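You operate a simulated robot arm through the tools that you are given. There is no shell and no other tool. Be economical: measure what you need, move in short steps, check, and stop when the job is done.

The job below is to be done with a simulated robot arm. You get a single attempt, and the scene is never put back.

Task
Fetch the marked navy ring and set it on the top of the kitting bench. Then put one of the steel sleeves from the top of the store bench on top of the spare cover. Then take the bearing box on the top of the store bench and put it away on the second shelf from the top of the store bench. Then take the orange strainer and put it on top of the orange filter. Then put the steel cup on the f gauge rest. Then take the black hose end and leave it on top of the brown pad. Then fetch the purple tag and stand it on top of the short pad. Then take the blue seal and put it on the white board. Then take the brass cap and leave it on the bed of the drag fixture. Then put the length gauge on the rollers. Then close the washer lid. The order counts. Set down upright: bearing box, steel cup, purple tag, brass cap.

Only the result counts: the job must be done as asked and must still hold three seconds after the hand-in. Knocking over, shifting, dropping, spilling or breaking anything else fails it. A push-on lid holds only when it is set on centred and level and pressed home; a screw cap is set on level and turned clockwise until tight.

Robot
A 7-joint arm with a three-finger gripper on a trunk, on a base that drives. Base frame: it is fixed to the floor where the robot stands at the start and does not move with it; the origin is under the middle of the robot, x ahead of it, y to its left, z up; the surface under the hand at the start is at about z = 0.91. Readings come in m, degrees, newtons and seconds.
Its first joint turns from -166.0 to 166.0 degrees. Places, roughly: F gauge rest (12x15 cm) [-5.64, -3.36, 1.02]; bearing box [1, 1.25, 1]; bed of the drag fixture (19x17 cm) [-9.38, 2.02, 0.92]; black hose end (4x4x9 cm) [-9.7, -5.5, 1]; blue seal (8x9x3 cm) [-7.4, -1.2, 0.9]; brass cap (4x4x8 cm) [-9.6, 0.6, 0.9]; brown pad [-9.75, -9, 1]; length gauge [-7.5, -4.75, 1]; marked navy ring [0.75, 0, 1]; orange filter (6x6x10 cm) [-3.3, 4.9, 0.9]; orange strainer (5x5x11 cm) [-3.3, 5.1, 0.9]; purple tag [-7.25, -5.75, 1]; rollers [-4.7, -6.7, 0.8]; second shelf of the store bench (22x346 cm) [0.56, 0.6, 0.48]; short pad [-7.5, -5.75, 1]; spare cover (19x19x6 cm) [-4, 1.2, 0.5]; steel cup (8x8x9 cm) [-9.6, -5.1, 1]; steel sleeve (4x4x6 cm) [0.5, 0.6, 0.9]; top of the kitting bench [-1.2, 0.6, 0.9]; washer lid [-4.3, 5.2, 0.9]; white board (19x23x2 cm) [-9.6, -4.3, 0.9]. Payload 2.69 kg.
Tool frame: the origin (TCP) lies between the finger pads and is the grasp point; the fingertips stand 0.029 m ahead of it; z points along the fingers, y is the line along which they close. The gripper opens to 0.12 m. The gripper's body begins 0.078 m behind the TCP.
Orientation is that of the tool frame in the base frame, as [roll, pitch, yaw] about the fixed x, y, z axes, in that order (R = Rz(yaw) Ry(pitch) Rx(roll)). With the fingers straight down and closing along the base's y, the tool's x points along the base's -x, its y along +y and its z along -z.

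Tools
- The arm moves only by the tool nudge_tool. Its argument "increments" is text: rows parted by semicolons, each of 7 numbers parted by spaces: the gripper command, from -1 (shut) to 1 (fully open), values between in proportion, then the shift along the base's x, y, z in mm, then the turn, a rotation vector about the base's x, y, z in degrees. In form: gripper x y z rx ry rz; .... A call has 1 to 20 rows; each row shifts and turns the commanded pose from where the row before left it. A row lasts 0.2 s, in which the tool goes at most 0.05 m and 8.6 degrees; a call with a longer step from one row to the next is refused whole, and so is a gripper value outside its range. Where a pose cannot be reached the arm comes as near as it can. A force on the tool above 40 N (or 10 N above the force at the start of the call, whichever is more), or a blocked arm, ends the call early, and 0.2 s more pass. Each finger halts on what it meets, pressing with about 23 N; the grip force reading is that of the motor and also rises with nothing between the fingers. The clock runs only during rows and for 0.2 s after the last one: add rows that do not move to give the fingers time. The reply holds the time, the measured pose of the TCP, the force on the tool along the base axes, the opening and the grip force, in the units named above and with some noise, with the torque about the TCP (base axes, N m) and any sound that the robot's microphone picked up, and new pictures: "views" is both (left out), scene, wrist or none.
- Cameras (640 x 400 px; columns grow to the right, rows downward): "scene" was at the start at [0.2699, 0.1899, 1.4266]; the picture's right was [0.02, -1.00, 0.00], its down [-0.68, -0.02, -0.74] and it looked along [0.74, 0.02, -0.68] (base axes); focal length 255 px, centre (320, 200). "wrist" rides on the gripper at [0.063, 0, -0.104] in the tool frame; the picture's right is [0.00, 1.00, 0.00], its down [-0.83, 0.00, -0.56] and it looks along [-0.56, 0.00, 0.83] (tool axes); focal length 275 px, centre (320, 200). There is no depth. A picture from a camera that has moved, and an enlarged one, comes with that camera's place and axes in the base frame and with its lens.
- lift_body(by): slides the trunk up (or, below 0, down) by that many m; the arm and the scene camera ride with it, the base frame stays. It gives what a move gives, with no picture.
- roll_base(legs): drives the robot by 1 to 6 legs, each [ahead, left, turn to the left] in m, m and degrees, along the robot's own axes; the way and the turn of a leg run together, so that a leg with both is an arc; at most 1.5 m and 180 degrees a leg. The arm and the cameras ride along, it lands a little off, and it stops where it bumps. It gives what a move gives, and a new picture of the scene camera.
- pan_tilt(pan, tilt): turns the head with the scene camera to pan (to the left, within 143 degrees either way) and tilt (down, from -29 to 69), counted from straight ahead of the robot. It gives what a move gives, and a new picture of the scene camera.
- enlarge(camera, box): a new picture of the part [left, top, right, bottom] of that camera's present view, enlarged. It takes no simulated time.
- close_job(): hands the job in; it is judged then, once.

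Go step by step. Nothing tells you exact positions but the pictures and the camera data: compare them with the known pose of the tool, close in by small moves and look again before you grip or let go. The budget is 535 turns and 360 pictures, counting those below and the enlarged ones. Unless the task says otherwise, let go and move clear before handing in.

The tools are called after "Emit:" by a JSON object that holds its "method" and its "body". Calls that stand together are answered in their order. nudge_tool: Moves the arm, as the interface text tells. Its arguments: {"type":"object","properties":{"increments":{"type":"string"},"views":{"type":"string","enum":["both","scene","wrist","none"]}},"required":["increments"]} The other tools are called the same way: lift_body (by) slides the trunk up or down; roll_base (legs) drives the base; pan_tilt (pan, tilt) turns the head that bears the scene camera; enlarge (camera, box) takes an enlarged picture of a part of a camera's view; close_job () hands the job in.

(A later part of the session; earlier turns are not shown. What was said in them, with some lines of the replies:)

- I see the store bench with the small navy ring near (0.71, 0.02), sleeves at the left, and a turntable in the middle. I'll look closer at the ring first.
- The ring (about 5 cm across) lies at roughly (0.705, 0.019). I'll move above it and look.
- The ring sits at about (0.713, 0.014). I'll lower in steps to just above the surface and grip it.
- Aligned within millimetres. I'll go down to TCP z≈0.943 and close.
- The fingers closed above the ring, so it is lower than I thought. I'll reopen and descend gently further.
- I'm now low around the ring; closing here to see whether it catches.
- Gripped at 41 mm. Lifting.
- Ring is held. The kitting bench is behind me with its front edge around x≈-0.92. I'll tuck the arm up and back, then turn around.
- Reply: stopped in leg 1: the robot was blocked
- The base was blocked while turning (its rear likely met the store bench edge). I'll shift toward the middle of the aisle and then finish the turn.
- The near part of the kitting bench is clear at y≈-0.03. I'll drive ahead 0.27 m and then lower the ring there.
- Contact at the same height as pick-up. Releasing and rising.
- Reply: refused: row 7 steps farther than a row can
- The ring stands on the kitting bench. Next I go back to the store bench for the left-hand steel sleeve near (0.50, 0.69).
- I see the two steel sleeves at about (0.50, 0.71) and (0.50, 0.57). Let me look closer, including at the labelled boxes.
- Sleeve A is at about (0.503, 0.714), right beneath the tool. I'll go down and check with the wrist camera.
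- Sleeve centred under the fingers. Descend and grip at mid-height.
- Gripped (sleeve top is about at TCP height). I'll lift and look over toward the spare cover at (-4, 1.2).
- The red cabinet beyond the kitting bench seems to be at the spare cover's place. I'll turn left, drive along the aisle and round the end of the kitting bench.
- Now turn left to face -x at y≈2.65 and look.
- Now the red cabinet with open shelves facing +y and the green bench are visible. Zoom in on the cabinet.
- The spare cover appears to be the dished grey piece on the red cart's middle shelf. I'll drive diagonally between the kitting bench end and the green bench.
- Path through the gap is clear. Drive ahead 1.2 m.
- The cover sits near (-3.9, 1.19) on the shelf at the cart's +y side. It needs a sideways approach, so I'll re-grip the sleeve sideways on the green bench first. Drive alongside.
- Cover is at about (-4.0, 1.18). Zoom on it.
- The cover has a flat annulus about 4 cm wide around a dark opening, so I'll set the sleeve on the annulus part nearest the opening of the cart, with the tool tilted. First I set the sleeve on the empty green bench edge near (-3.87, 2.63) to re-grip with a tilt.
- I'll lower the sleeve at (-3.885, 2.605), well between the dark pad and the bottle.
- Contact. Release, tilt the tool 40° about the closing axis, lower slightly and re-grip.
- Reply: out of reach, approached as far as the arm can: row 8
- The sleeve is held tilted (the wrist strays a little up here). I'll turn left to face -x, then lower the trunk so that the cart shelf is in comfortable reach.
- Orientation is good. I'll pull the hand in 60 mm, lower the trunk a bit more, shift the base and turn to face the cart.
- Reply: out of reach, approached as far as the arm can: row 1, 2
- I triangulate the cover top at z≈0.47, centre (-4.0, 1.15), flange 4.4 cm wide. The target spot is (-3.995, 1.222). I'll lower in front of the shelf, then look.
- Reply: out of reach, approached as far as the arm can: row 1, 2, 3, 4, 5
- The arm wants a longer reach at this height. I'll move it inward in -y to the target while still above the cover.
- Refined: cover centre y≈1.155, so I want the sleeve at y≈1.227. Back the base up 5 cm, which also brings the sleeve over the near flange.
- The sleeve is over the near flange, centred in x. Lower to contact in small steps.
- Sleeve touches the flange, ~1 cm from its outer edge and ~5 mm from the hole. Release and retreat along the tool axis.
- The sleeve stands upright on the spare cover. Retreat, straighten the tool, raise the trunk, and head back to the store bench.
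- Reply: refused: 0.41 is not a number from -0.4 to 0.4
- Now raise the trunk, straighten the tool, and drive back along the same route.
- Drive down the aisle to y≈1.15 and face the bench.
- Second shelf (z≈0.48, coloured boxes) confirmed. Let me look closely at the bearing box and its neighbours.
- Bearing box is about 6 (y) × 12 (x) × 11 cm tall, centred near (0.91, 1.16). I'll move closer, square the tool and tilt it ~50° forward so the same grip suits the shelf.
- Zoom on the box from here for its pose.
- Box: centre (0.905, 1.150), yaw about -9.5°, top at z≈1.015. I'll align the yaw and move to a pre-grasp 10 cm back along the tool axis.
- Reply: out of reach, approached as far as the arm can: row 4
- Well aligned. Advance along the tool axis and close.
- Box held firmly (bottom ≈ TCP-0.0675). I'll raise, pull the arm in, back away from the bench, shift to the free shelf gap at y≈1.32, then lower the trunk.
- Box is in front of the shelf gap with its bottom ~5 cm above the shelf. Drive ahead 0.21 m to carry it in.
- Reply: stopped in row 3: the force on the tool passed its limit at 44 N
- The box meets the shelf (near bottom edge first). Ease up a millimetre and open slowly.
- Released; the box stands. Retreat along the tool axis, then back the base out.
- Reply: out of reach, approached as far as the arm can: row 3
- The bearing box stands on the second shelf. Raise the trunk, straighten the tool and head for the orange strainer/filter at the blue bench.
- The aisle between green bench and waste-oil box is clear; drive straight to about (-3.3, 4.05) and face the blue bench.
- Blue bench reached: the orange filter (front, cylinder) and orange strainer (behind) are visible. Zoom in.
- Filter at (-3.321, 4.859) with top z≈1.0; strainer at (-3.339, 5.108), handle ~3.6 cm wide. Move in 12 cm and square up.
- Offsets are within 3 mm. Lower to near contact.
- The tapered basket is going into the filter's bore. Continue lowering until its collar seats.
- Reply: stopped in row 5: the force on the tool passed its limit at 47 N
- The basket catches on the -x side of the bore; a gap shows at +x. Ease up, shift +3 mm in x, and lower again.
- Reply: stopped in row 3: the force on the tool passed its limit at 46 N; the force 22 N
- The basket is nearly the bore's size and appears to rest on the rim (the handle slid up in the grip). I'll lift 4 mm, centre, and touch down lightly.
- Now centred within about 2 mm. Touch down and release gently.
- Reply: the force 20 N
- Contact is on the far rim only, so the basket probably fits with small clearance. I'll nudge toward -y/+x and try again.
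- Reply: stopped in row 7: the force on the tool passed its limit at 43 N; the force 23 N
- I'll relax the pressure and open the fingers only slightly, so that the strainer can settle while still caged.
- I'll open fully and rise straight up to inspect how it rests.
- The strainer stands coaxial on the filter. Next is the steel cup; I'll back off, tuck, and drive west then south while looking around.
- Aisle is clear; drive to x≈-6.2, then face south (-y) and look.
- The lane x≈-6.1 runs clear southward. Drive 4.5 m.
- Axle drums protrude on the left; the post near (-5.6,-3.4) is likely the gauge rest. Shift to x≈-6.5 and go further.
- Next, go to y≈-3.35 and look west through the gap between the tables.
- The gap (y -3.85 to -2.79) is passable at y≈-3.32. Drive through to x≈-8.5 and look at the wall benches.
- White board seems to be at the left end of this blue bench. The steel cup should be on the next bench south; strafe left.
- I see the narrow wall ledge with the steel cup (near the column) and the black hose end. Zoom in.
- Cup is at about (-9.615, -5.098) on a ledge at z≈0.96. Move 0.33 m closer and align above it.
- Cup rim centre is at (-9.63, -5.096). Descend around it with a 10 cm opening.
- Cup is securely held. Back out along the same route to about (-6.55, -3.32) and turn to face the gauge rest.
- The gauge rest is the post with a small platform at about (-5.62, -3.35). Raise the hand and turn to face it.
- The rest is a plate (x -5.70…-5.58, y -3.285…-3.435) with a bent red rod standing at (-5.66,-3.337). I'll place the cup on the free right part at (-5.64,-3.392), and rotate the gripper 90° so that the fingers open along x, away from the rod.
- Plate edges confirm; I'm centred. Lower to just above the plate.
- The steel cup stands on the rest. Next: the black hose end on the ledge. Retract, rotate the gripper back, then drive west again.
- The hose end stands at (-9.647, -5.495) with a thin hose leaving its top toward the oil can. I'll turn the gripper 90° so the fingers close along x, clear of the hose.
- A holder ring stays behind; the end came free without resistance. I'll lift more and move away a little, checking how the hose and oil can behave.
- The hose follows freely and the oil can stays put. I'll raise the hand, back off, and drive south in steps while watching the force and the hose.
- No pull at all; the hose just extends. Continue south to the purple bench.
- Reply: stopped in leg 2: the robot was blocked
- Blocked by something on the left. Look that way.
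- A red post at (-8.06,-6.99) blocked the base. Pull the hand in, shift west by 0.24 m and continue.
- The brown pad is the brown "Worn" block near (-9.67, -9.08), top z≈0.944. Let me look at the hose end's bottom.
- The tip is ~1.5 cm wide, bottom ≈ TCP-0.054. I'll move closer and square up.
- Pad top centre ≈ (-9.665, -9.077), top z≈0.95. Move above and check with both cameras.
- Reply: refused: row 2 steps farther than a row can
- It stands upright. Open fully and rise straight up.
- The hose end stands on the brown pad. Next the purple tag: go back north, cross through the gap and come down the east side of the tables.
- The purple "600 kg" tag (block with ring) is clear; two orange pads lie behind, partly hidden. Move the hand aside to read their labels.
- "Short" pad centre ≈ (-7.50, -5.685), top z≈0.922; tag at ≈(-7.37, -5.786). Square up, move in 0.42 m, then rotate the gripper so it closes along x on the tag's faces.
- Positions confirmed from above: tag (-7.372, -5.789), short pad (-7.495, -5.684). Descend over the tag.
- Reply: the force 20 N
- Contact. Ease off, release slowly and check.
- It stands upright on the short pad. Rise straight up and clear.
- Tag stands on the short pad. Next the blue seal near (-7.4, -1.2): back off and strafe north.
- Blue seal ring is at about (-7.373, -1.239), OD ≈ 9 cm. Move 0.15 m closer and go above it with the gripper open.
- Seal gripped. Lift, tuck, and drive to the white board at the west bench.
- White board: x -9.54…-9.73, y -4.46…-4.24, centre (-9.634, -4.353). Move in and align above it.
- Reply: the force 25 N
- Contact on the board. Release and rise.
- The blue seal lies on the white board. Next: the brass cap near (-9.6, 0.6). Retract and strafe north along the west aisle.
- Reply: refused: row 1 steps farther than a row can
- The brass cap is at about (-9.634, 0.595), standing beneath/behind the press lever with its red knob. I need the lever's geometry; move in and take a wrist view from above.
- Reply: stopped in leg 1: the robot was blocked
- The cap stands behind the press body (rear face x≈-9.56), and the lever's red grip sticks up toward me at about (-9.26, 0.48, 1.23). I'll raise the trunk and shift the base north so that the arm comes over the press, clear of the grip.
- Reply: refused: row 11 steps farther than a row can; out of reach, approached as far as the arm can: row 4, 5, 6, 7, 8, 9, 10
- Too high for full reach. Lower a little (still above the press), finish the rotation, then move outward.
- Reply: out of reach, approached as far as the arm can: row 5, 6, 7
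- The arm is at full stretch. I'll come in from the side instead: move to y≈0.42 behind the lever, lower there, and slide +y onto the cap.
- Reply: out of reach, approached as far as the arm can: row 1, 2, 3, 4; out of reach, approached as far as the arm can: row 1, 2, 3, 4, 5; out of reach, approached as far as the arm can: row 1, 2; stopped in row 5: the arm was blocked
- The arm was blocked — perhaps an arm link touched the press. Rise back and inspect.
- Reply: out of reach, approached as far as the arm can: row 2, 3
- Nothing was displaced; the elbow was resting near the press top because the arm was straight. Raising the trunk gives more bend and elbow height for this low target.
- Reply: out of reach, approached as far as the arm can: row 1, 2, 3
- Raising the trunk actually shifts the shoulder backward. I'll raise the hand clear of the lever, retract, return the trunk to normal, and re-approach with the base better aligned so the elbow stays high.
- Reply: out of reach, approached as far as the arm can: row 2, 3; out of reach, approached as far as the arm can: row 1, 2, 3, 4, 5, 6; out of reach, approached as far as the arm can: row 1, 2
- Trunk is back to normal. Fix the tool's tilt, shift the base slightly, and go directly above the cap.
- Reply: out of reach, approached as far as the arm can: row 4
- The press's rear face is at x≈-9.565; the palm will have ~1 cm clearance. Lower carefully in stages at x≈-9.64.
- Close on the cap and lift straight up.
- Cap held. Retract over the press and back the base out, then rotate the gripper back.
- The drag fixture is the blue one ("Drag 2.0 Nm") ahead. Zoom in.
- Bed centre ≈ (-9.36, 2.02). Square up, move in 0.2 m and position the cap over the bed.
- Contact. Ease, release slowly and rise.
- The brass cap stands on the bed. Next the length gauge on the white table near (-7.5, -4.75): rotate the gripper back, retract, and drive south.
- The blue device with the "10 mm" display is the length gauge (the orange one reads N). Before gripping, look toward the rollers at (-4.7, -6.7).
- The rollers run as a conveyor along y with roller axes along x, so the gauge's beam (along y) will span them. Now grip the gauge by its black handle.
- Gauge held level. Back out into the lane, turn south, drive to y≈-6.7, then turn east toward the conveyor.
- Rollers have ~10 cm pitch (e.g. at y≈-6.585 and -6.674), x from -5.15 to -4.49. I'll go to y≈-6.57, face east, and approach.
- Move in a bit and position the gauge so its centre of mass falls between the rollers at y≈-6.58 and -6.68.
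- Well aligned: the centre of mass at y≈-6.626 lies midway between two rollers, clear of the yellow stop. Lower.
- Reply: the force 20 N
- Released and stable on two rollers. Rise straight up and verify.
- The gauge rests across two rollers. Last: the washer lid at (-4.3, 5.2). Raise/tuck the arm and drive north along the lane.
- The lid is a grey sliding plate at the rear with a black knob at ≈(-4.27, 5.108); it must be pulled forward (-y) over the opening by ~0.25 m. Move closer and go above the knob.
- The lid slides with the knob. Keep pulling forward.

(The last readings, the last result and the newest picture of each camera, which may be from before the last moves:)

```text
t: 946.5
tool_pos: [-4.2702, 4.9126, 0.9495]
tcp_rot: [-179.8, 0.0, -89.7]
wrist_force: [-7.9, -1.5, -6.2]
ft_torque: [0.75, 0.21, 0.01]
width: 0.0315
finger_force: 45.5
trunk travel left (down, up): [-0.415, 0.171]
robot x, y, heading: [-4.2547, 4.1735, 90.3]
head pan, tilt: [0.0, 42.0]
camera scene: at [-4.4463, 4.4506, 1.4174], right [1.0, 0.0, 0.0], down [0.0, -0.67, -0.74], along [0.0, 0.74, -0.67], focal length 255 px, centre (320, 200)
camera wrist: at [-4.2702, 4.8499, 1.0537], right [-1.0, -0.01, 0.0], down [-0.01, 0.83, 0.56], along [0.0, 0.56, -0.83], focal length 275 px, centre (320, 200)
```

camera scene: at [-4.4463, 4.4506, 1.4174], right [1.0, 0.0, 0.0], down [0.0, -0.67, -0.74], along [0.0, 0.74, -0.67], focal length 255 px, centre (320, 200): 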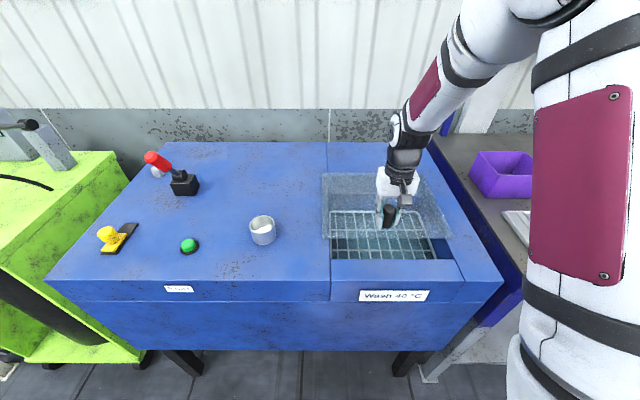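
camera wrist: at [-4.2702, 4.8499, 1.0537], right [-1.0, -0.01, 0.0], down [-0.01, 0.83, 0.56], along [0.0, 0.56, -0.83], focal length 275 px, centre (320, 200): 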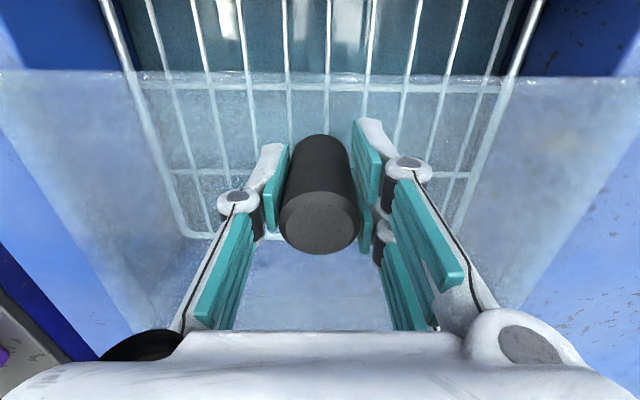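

Emit:
{"method": "nudge_tool", "body": {"increments": "-1 0 -15 0 0 0 0;-1 0 -15 0 0 0 0;-1 0 -15 0 0 0 0;-1 0 -10 0 0 0 0;-1 0 -10 0 0 0 0;-1 0 -5 0 0 0 0;-1 0 0 0 0 0 0", "views": "both"}}

```text
t: 948.1
tool_pos: [-4.2718, 4.8444, 0.9487]
tcp_rot: [-179.7, 0.2, -89.8]
wrist_force: [-8.8, 0.1, -3.0]
ft_torque: [-0.55, 0.28, 0.01]
width: 0.0314
finger_force: 45.1
trunk travel left (down, up): [-0.415, 0.171]
robot x, y, heading: [-4.2539, 4.1737, 90.4]
head pan, tilt: [0.0, 42.0]
camera scene: at [-4.4464, 4.4505, 1.4175], right [1.0, 0.0, 0.0], down [0.0, -0.67, -0.74], along [0.0, 0.74, -0.67], focal length 255 px, centre (320, 200)
camera wrist: at [-4.2703, 4.7816, 1.0536], right [-1.0, -0.01, 0.0], down [-0.01, 0.83, 0.56], along [0.0, 0.56, -0.83], focal length 275 px, centre (320, 200)
```

scene: 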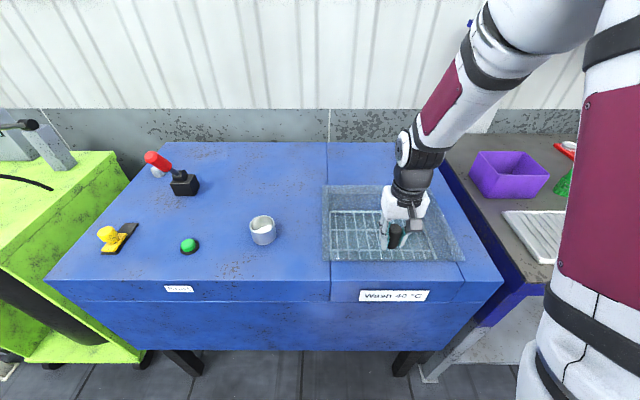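
wrist: 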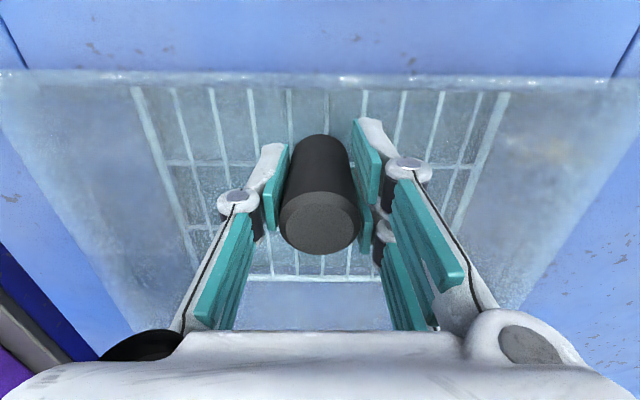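

Emit:
{"method": "nudge_tool", "body": {"increments": "-1 0 -5 0 0 0 0;-1 0 -5 0 0 0 0;-1 0 -5 0 0 0 0;-1 0 -5 0 0 0 0;-1 0 -5 0 0 0 0;-1 0 -5 0 0 0 0;-1 0 0 0 0 0 0", "views": "none"}}

Emit:
{"method": "enlarge", "body": {"camera": "scene", "box": [300, 160, 490, 310]}}

```text
t: 949.5
tool_pos: [-4.2846, 4.8125, 0.9482]
tcp_rot: [179.7, 0.0, -88.4]
wrist_force: [-44.7, -1.2, -9.3]
ft_torque: [-0.35, 1.02, 0.97]
width: 0.0001
finger_force: 28.3
trunk travel left (down, up): [-0.415, 0.171]
robot x, y, heading: [-4.2534, 4.174, 90.5]
head pan, tilt: [0.0, 42.0]
stopped in row 7: the force on the tool passed its limit at 69 N (the readings are from after the stop); the commanded pose is now the measured one
```

```text
2.67 times, centred on (395, 235) of scene
camera zoom: at [-4.449, 4.4503, 1.4173], right [1.0, 0.0, 0.0], down [0.0, -0.67, -0.74], along [0.0, 0.74, -0.67], focal length 680 px, centre (120, 107)
```

zoom: 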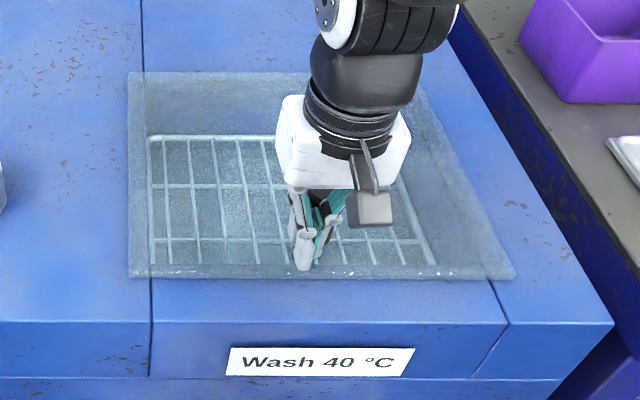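

The lid hit its stop and the fingers slid off the knob. Rise straight up and check the lid.

Emit:
{"method": "nudge_tool", "body": {"increments": "-1 0 -3 10 0 0 0;-1 0 -5 25 0 0 0;-1 0 0 40 0 0 0;-1 0 0 45 0 0 0;-1 0 0 45 0 0 0;-1 0 -30 30 0 0 0;-1 0 -30 0 0 0 0;-1 0 0 0 0 0 0", "views": "both"}}

Emit:
{"method": "enlarge", "body": {"camera": "scene", "box": [300, 130, 490, 310]}}

```text
t: 949.9
tool_pos: [-4.2829, 4.8118, 0.9522]
tcp_rot: [179.7, -0.1, -88.6]
wrist_force: [-2.1, -0.9, -0.1]
ft_torque: [-0.06, 0.04, 0.01]
width: 0.0003
finger_force: 28.3
trunk travel left (down, up): [-0.415, 0.171]
robot x, y, heading: [-4.258, 4.177, 90.0]
head pan, tilt: [0.0, 42.0]
stopped in row 1: the force on the tool passed its limit at 65 N (the readings are from after the stop); the commanded pose is now the measured one
camera scene: at [-4.4475, 4.4501, 1.4176], right [1.0, 0.0, 0.0], down [0.0, -0.67, -0.74], along [0.0, 0.74, -0.67], focal length 255 px, centre (320, 200)
camera wrist: at [-4.2805, 4.7486, 1.0573], right [-1.0, -0.03, 0.01], down [-0.02, 0.83, 0.55], along [-0.02, 0.55, -0.83], focal length 275 px, centre (320, 200)
```

scene: 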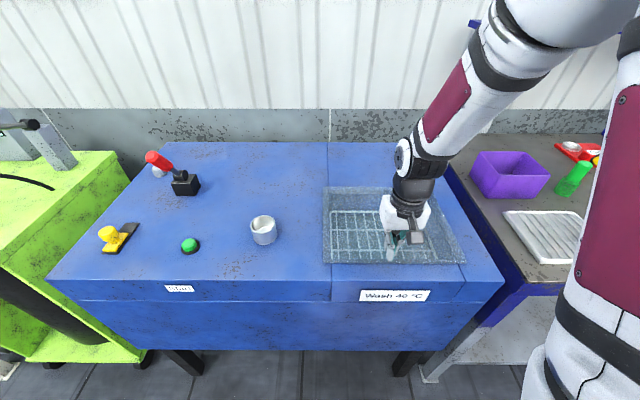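
wrist: 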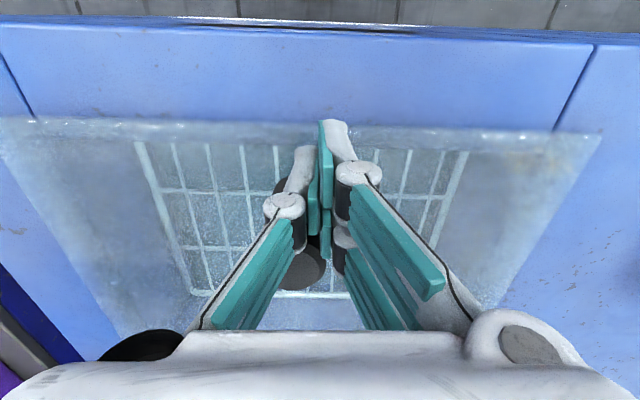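

```text
2.22 times, centred on (395, 220) of scene
camera zoom: at [-4.4475, 4.4501, 1.4176], right [1.0, 0.0, 0.0], down [0.0, -0.67, -0.74], along [0.0, 0.74, -0.67], focal length 566 px, centre (153, 156)
```

zoom: 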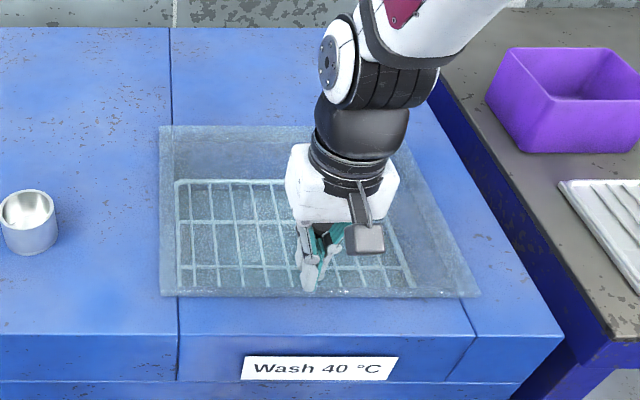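

Emit:
{"method": "nudge_tool", "body": {"increments": "-1 0 0 8 0 0 0;-1 0 0 15 0 0 0;-1 0 0 30 0 0 0;-1 0 0 45 0 0 0;-1 0 0 45 0 0 0;-1 0 -30 35 0 0 0;-1 0 -30 0 0 0 0;-1 0 0 0 0 0 0", "views": "both"}}

```text
t: 951.7
tool_pos: [-4.281, 4.752, 1.1292]
tcp_rot: [179.6, -0.1, -88.5]
wrist_force: [0.3, -0.7, 0.1]
ft_torque: [0.02, 0.0, -0.02]
width: 0.0001
finger_force: 28.5
trunk travel left (down, up): [-0.415, 0.171]
robot x, y, heading: [-4.2543, 4.1737, 90.3]
head pan, tilt: [0.0, 42.0]
camera scene: at [-4.4473, 4.4502, 1.4175], right [1.0, 0.0, 0.0], down [0.0, -0.67, -0.74], along [0.0, 0.74, -0.67], focal length 255 px, centre (320, 200)
camera wrist: at [-4.2777, 4.6889, 1.2347], right [-1.0, -0.03, 0.01], down [-0.02, 0.83, 0.55], along [-0.02, 0.55, -0.83], focal length 275 px, centre (320, 200)
```

scene: 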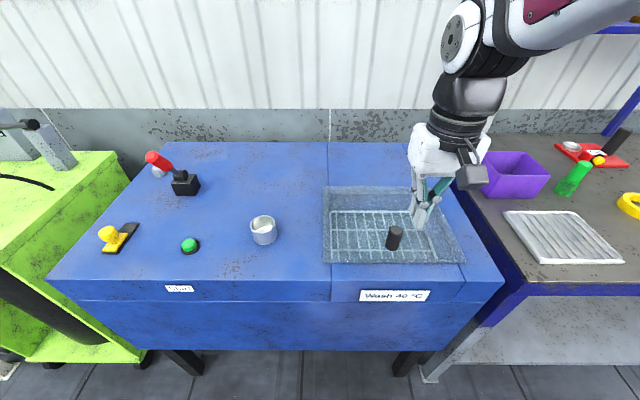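
wrist: 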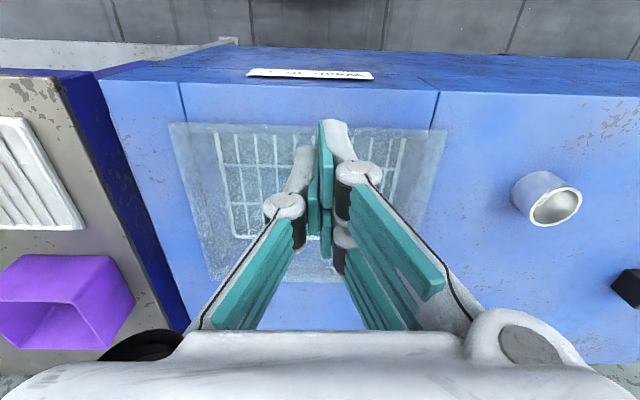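

The lid now covers the opening. To be sure it's at its stop, I'll push the knob from behind gently.

Emit:
{"method": "nudge_tool", "body": {"increments": "-1 5 45 0 0 0 -1.2;-1 4 45 0 0 0 0;-1 0 45 0 0 0 0;-1 0 20 0 0 0 0;-1 0 0 -48 0 0 0;-1 0 0 -48 0 0 0;-1 0 0 -48 0 0 0;-1 0 0 -32 0 0 0;-1 0 0 0 0 0 0", "views": "wrist"}}

```text
t: 953.7
tool_pos: [-4.2759, 4.907, 0.9549]
tcp_rot: [179.5, -0.1, -89.7]
wrist_force: [-0.2, 0.0, -0.1]
ft_torque: [0.03, 0.02, -0.02]
width: 0.0
finger_force: 28.6
trunk travel left (down, up): [-0.415, 0.171]
robot x, y, heading: [-4.2532, 4.1718, 90.4]
head pan, tilt: [0.0, 42.0]
camera wrist: at [-4.2735, 4.8448, 1.0607], right [-1.0, -0.01, 0.01], down [0.0, 0.83, 0.55], along [-0.01, 0.55, -0.83], focal length 275 px, centre (320, 200)
```

wrist: 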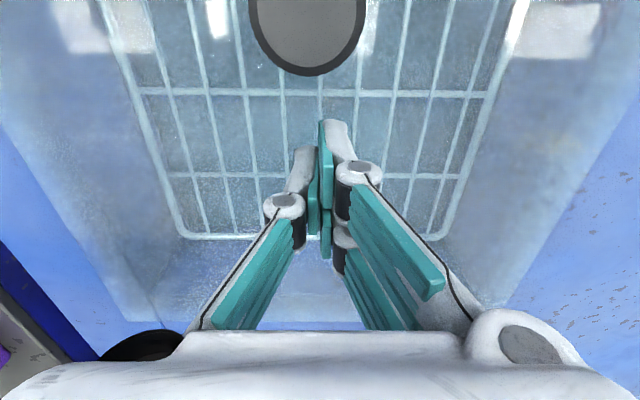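

Emit:
{"method": "nudge_tool", "body": {"increments": "-1 4 -10 -5 0 0 0;-1 0 -10 0 0 0 0;-1 0 -8 0 0 0 0;-1 0 -6 0 0 0 0;-1 0 -4 0 0 0 0;-1 0 -4 0 0 0 0;-1 0 -4 0 0 0 0;-1 0 0 0 0 0 0", "views": "none"}}

```text
t: 954.8
tool_pos: [-4.2705, 4.8777, 0.9514]
tcp_rot: [179.6, 1.0, -89.8]
wrist_force: [-3.0, 10.5, 0.8]
ft_torque: [-0.18, -0.1, -0.08]
width: 0.0002
finger_force: 28.7
trunk travel left (down, up): [-0.415, 0.171]
robot x, y, heading: [-4.2561, 4.175, 90.5]
head pan, tilt: [0.0, 42.0]
stopped in row 5: the force on the tool passed its limit at 46 N (the readings are from after the stop); the commanded pose is now the measured one
```

The lid doesn't move under 46 N: it is at its stop, closed. Move clear.

Emit:
{"method": "nudge_tool", "body": {"increments": "-1 0 5 5 0 0 0;-1 0 10 20 0 0 0;-1 0 0 45 0 0 0;-1 0 0 45 0 0 0;-1 0 0 45 0 0 0;-1 0 -45 10 0 0 0;-1 0 -45 10 0 0 0;-1 0 -45 0 0 0 0;-1 0 0 0 0 0 0", "views": "none"}}

Emit:
{"method": "pan_tilt", "body": {"pan": -40, "tilt": 35}}

```text
t: 956.8
tool_pos: [-4.2694, 4.7554, 1.13]
tcp_rot: [179.6, 0.8, -89.7]
wrist_force: [1.6, -0.3, 0.2]
ft_torque: [0.01, 0.05, 0.01]
width: 0.0001
finger_force: 28.2
trunk travel left (down, up): [-0.415, 0.171]
robot x, y, heading: [-4.2532, 4.1736, 90.3]
head pan, tilt: [0.0, 42.0]
```

```text
t: 957.9
tool_pos: [-4.27, 4.7562, 1.1312]
tcp_rot: [179.6, 0.9, -89.6]
wrist_force: [-0.1, -0.3, 0.7]
ft_torque: [0.0, -0.02, 0.02]
width: 0.0001
finger_force: 28.3
trunk travel left (down, up): [-0.415, 0.171]
robot x, y, heading: [-4.2545, 4.1787, 89.9]
head pan, tilt: [-40.0, 35.0]
camera scene: at [-4.3907, 4.4346, 1.428], right [0.77, -0.64, 0.0], down [-0.37, -0.44, -0.82], along [0.52, 0.63, -0.57], focal length 255 px, centre (320, 200)
```

scene: 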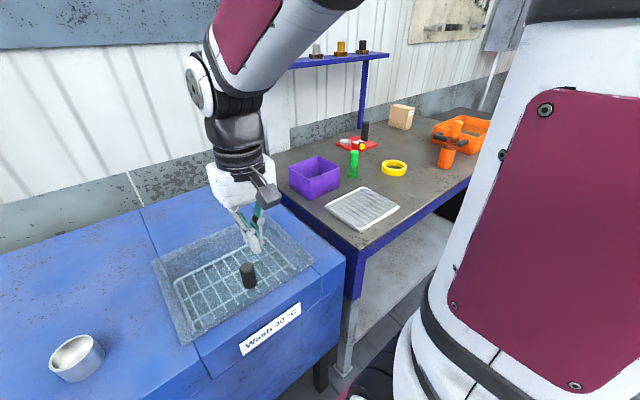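

Emit:
{"method": "enlarge", "body": {"camera": "scene", "box": [420, 100, 500, 180]}}

```text
5.00 times, centred on (460, 140) of scene
camera zoom: at [-4.3907, 4.4346, 1.428], right [0.77, -0.64, 0.0], down [-0.37, -0.44, -0.82], along [0.52, 0.63, -0.57], focal length 1275 px, centre (-380, 500)
```

zoom: 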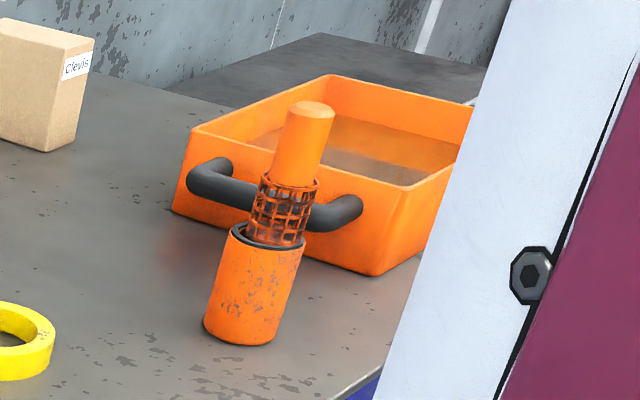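

The strainer still stands on the filter and the lid is closed with the arm clear, so everything asked is done. I'm handing the job in.

Emit:
{"method": "close_job", "body": {}}

```text
The job is handed in.
```

I finished all eleven steps in the order given and handed the job in; no result has come back.

- **Length gauge:** I took this to be the blue device showing "10 mm" on the white table, since that gauge reads a length. The task didn't describe it further, so this is the one identification I inferred.
- **Orange strainer:** it stands upright and centred on the orange filter. It appears to rest on the rim rather than sit down in the bore.
- **Black hose end:** it stands on the brown pad on its narrow tip, about 1.5 cm wide, and was steady when I left it. Its hose stretched along with no pull, and the oil can stayed put.
- **Contacts along the way:** the base bumped a bench edge or post a few times. The elbow also briefly met something while I was reaching for the brass cap, most likely the press. I saw nothing moved in the pictures.
- **Washer lid:** it is at its stop; a 46 N push on the knob did not move it.
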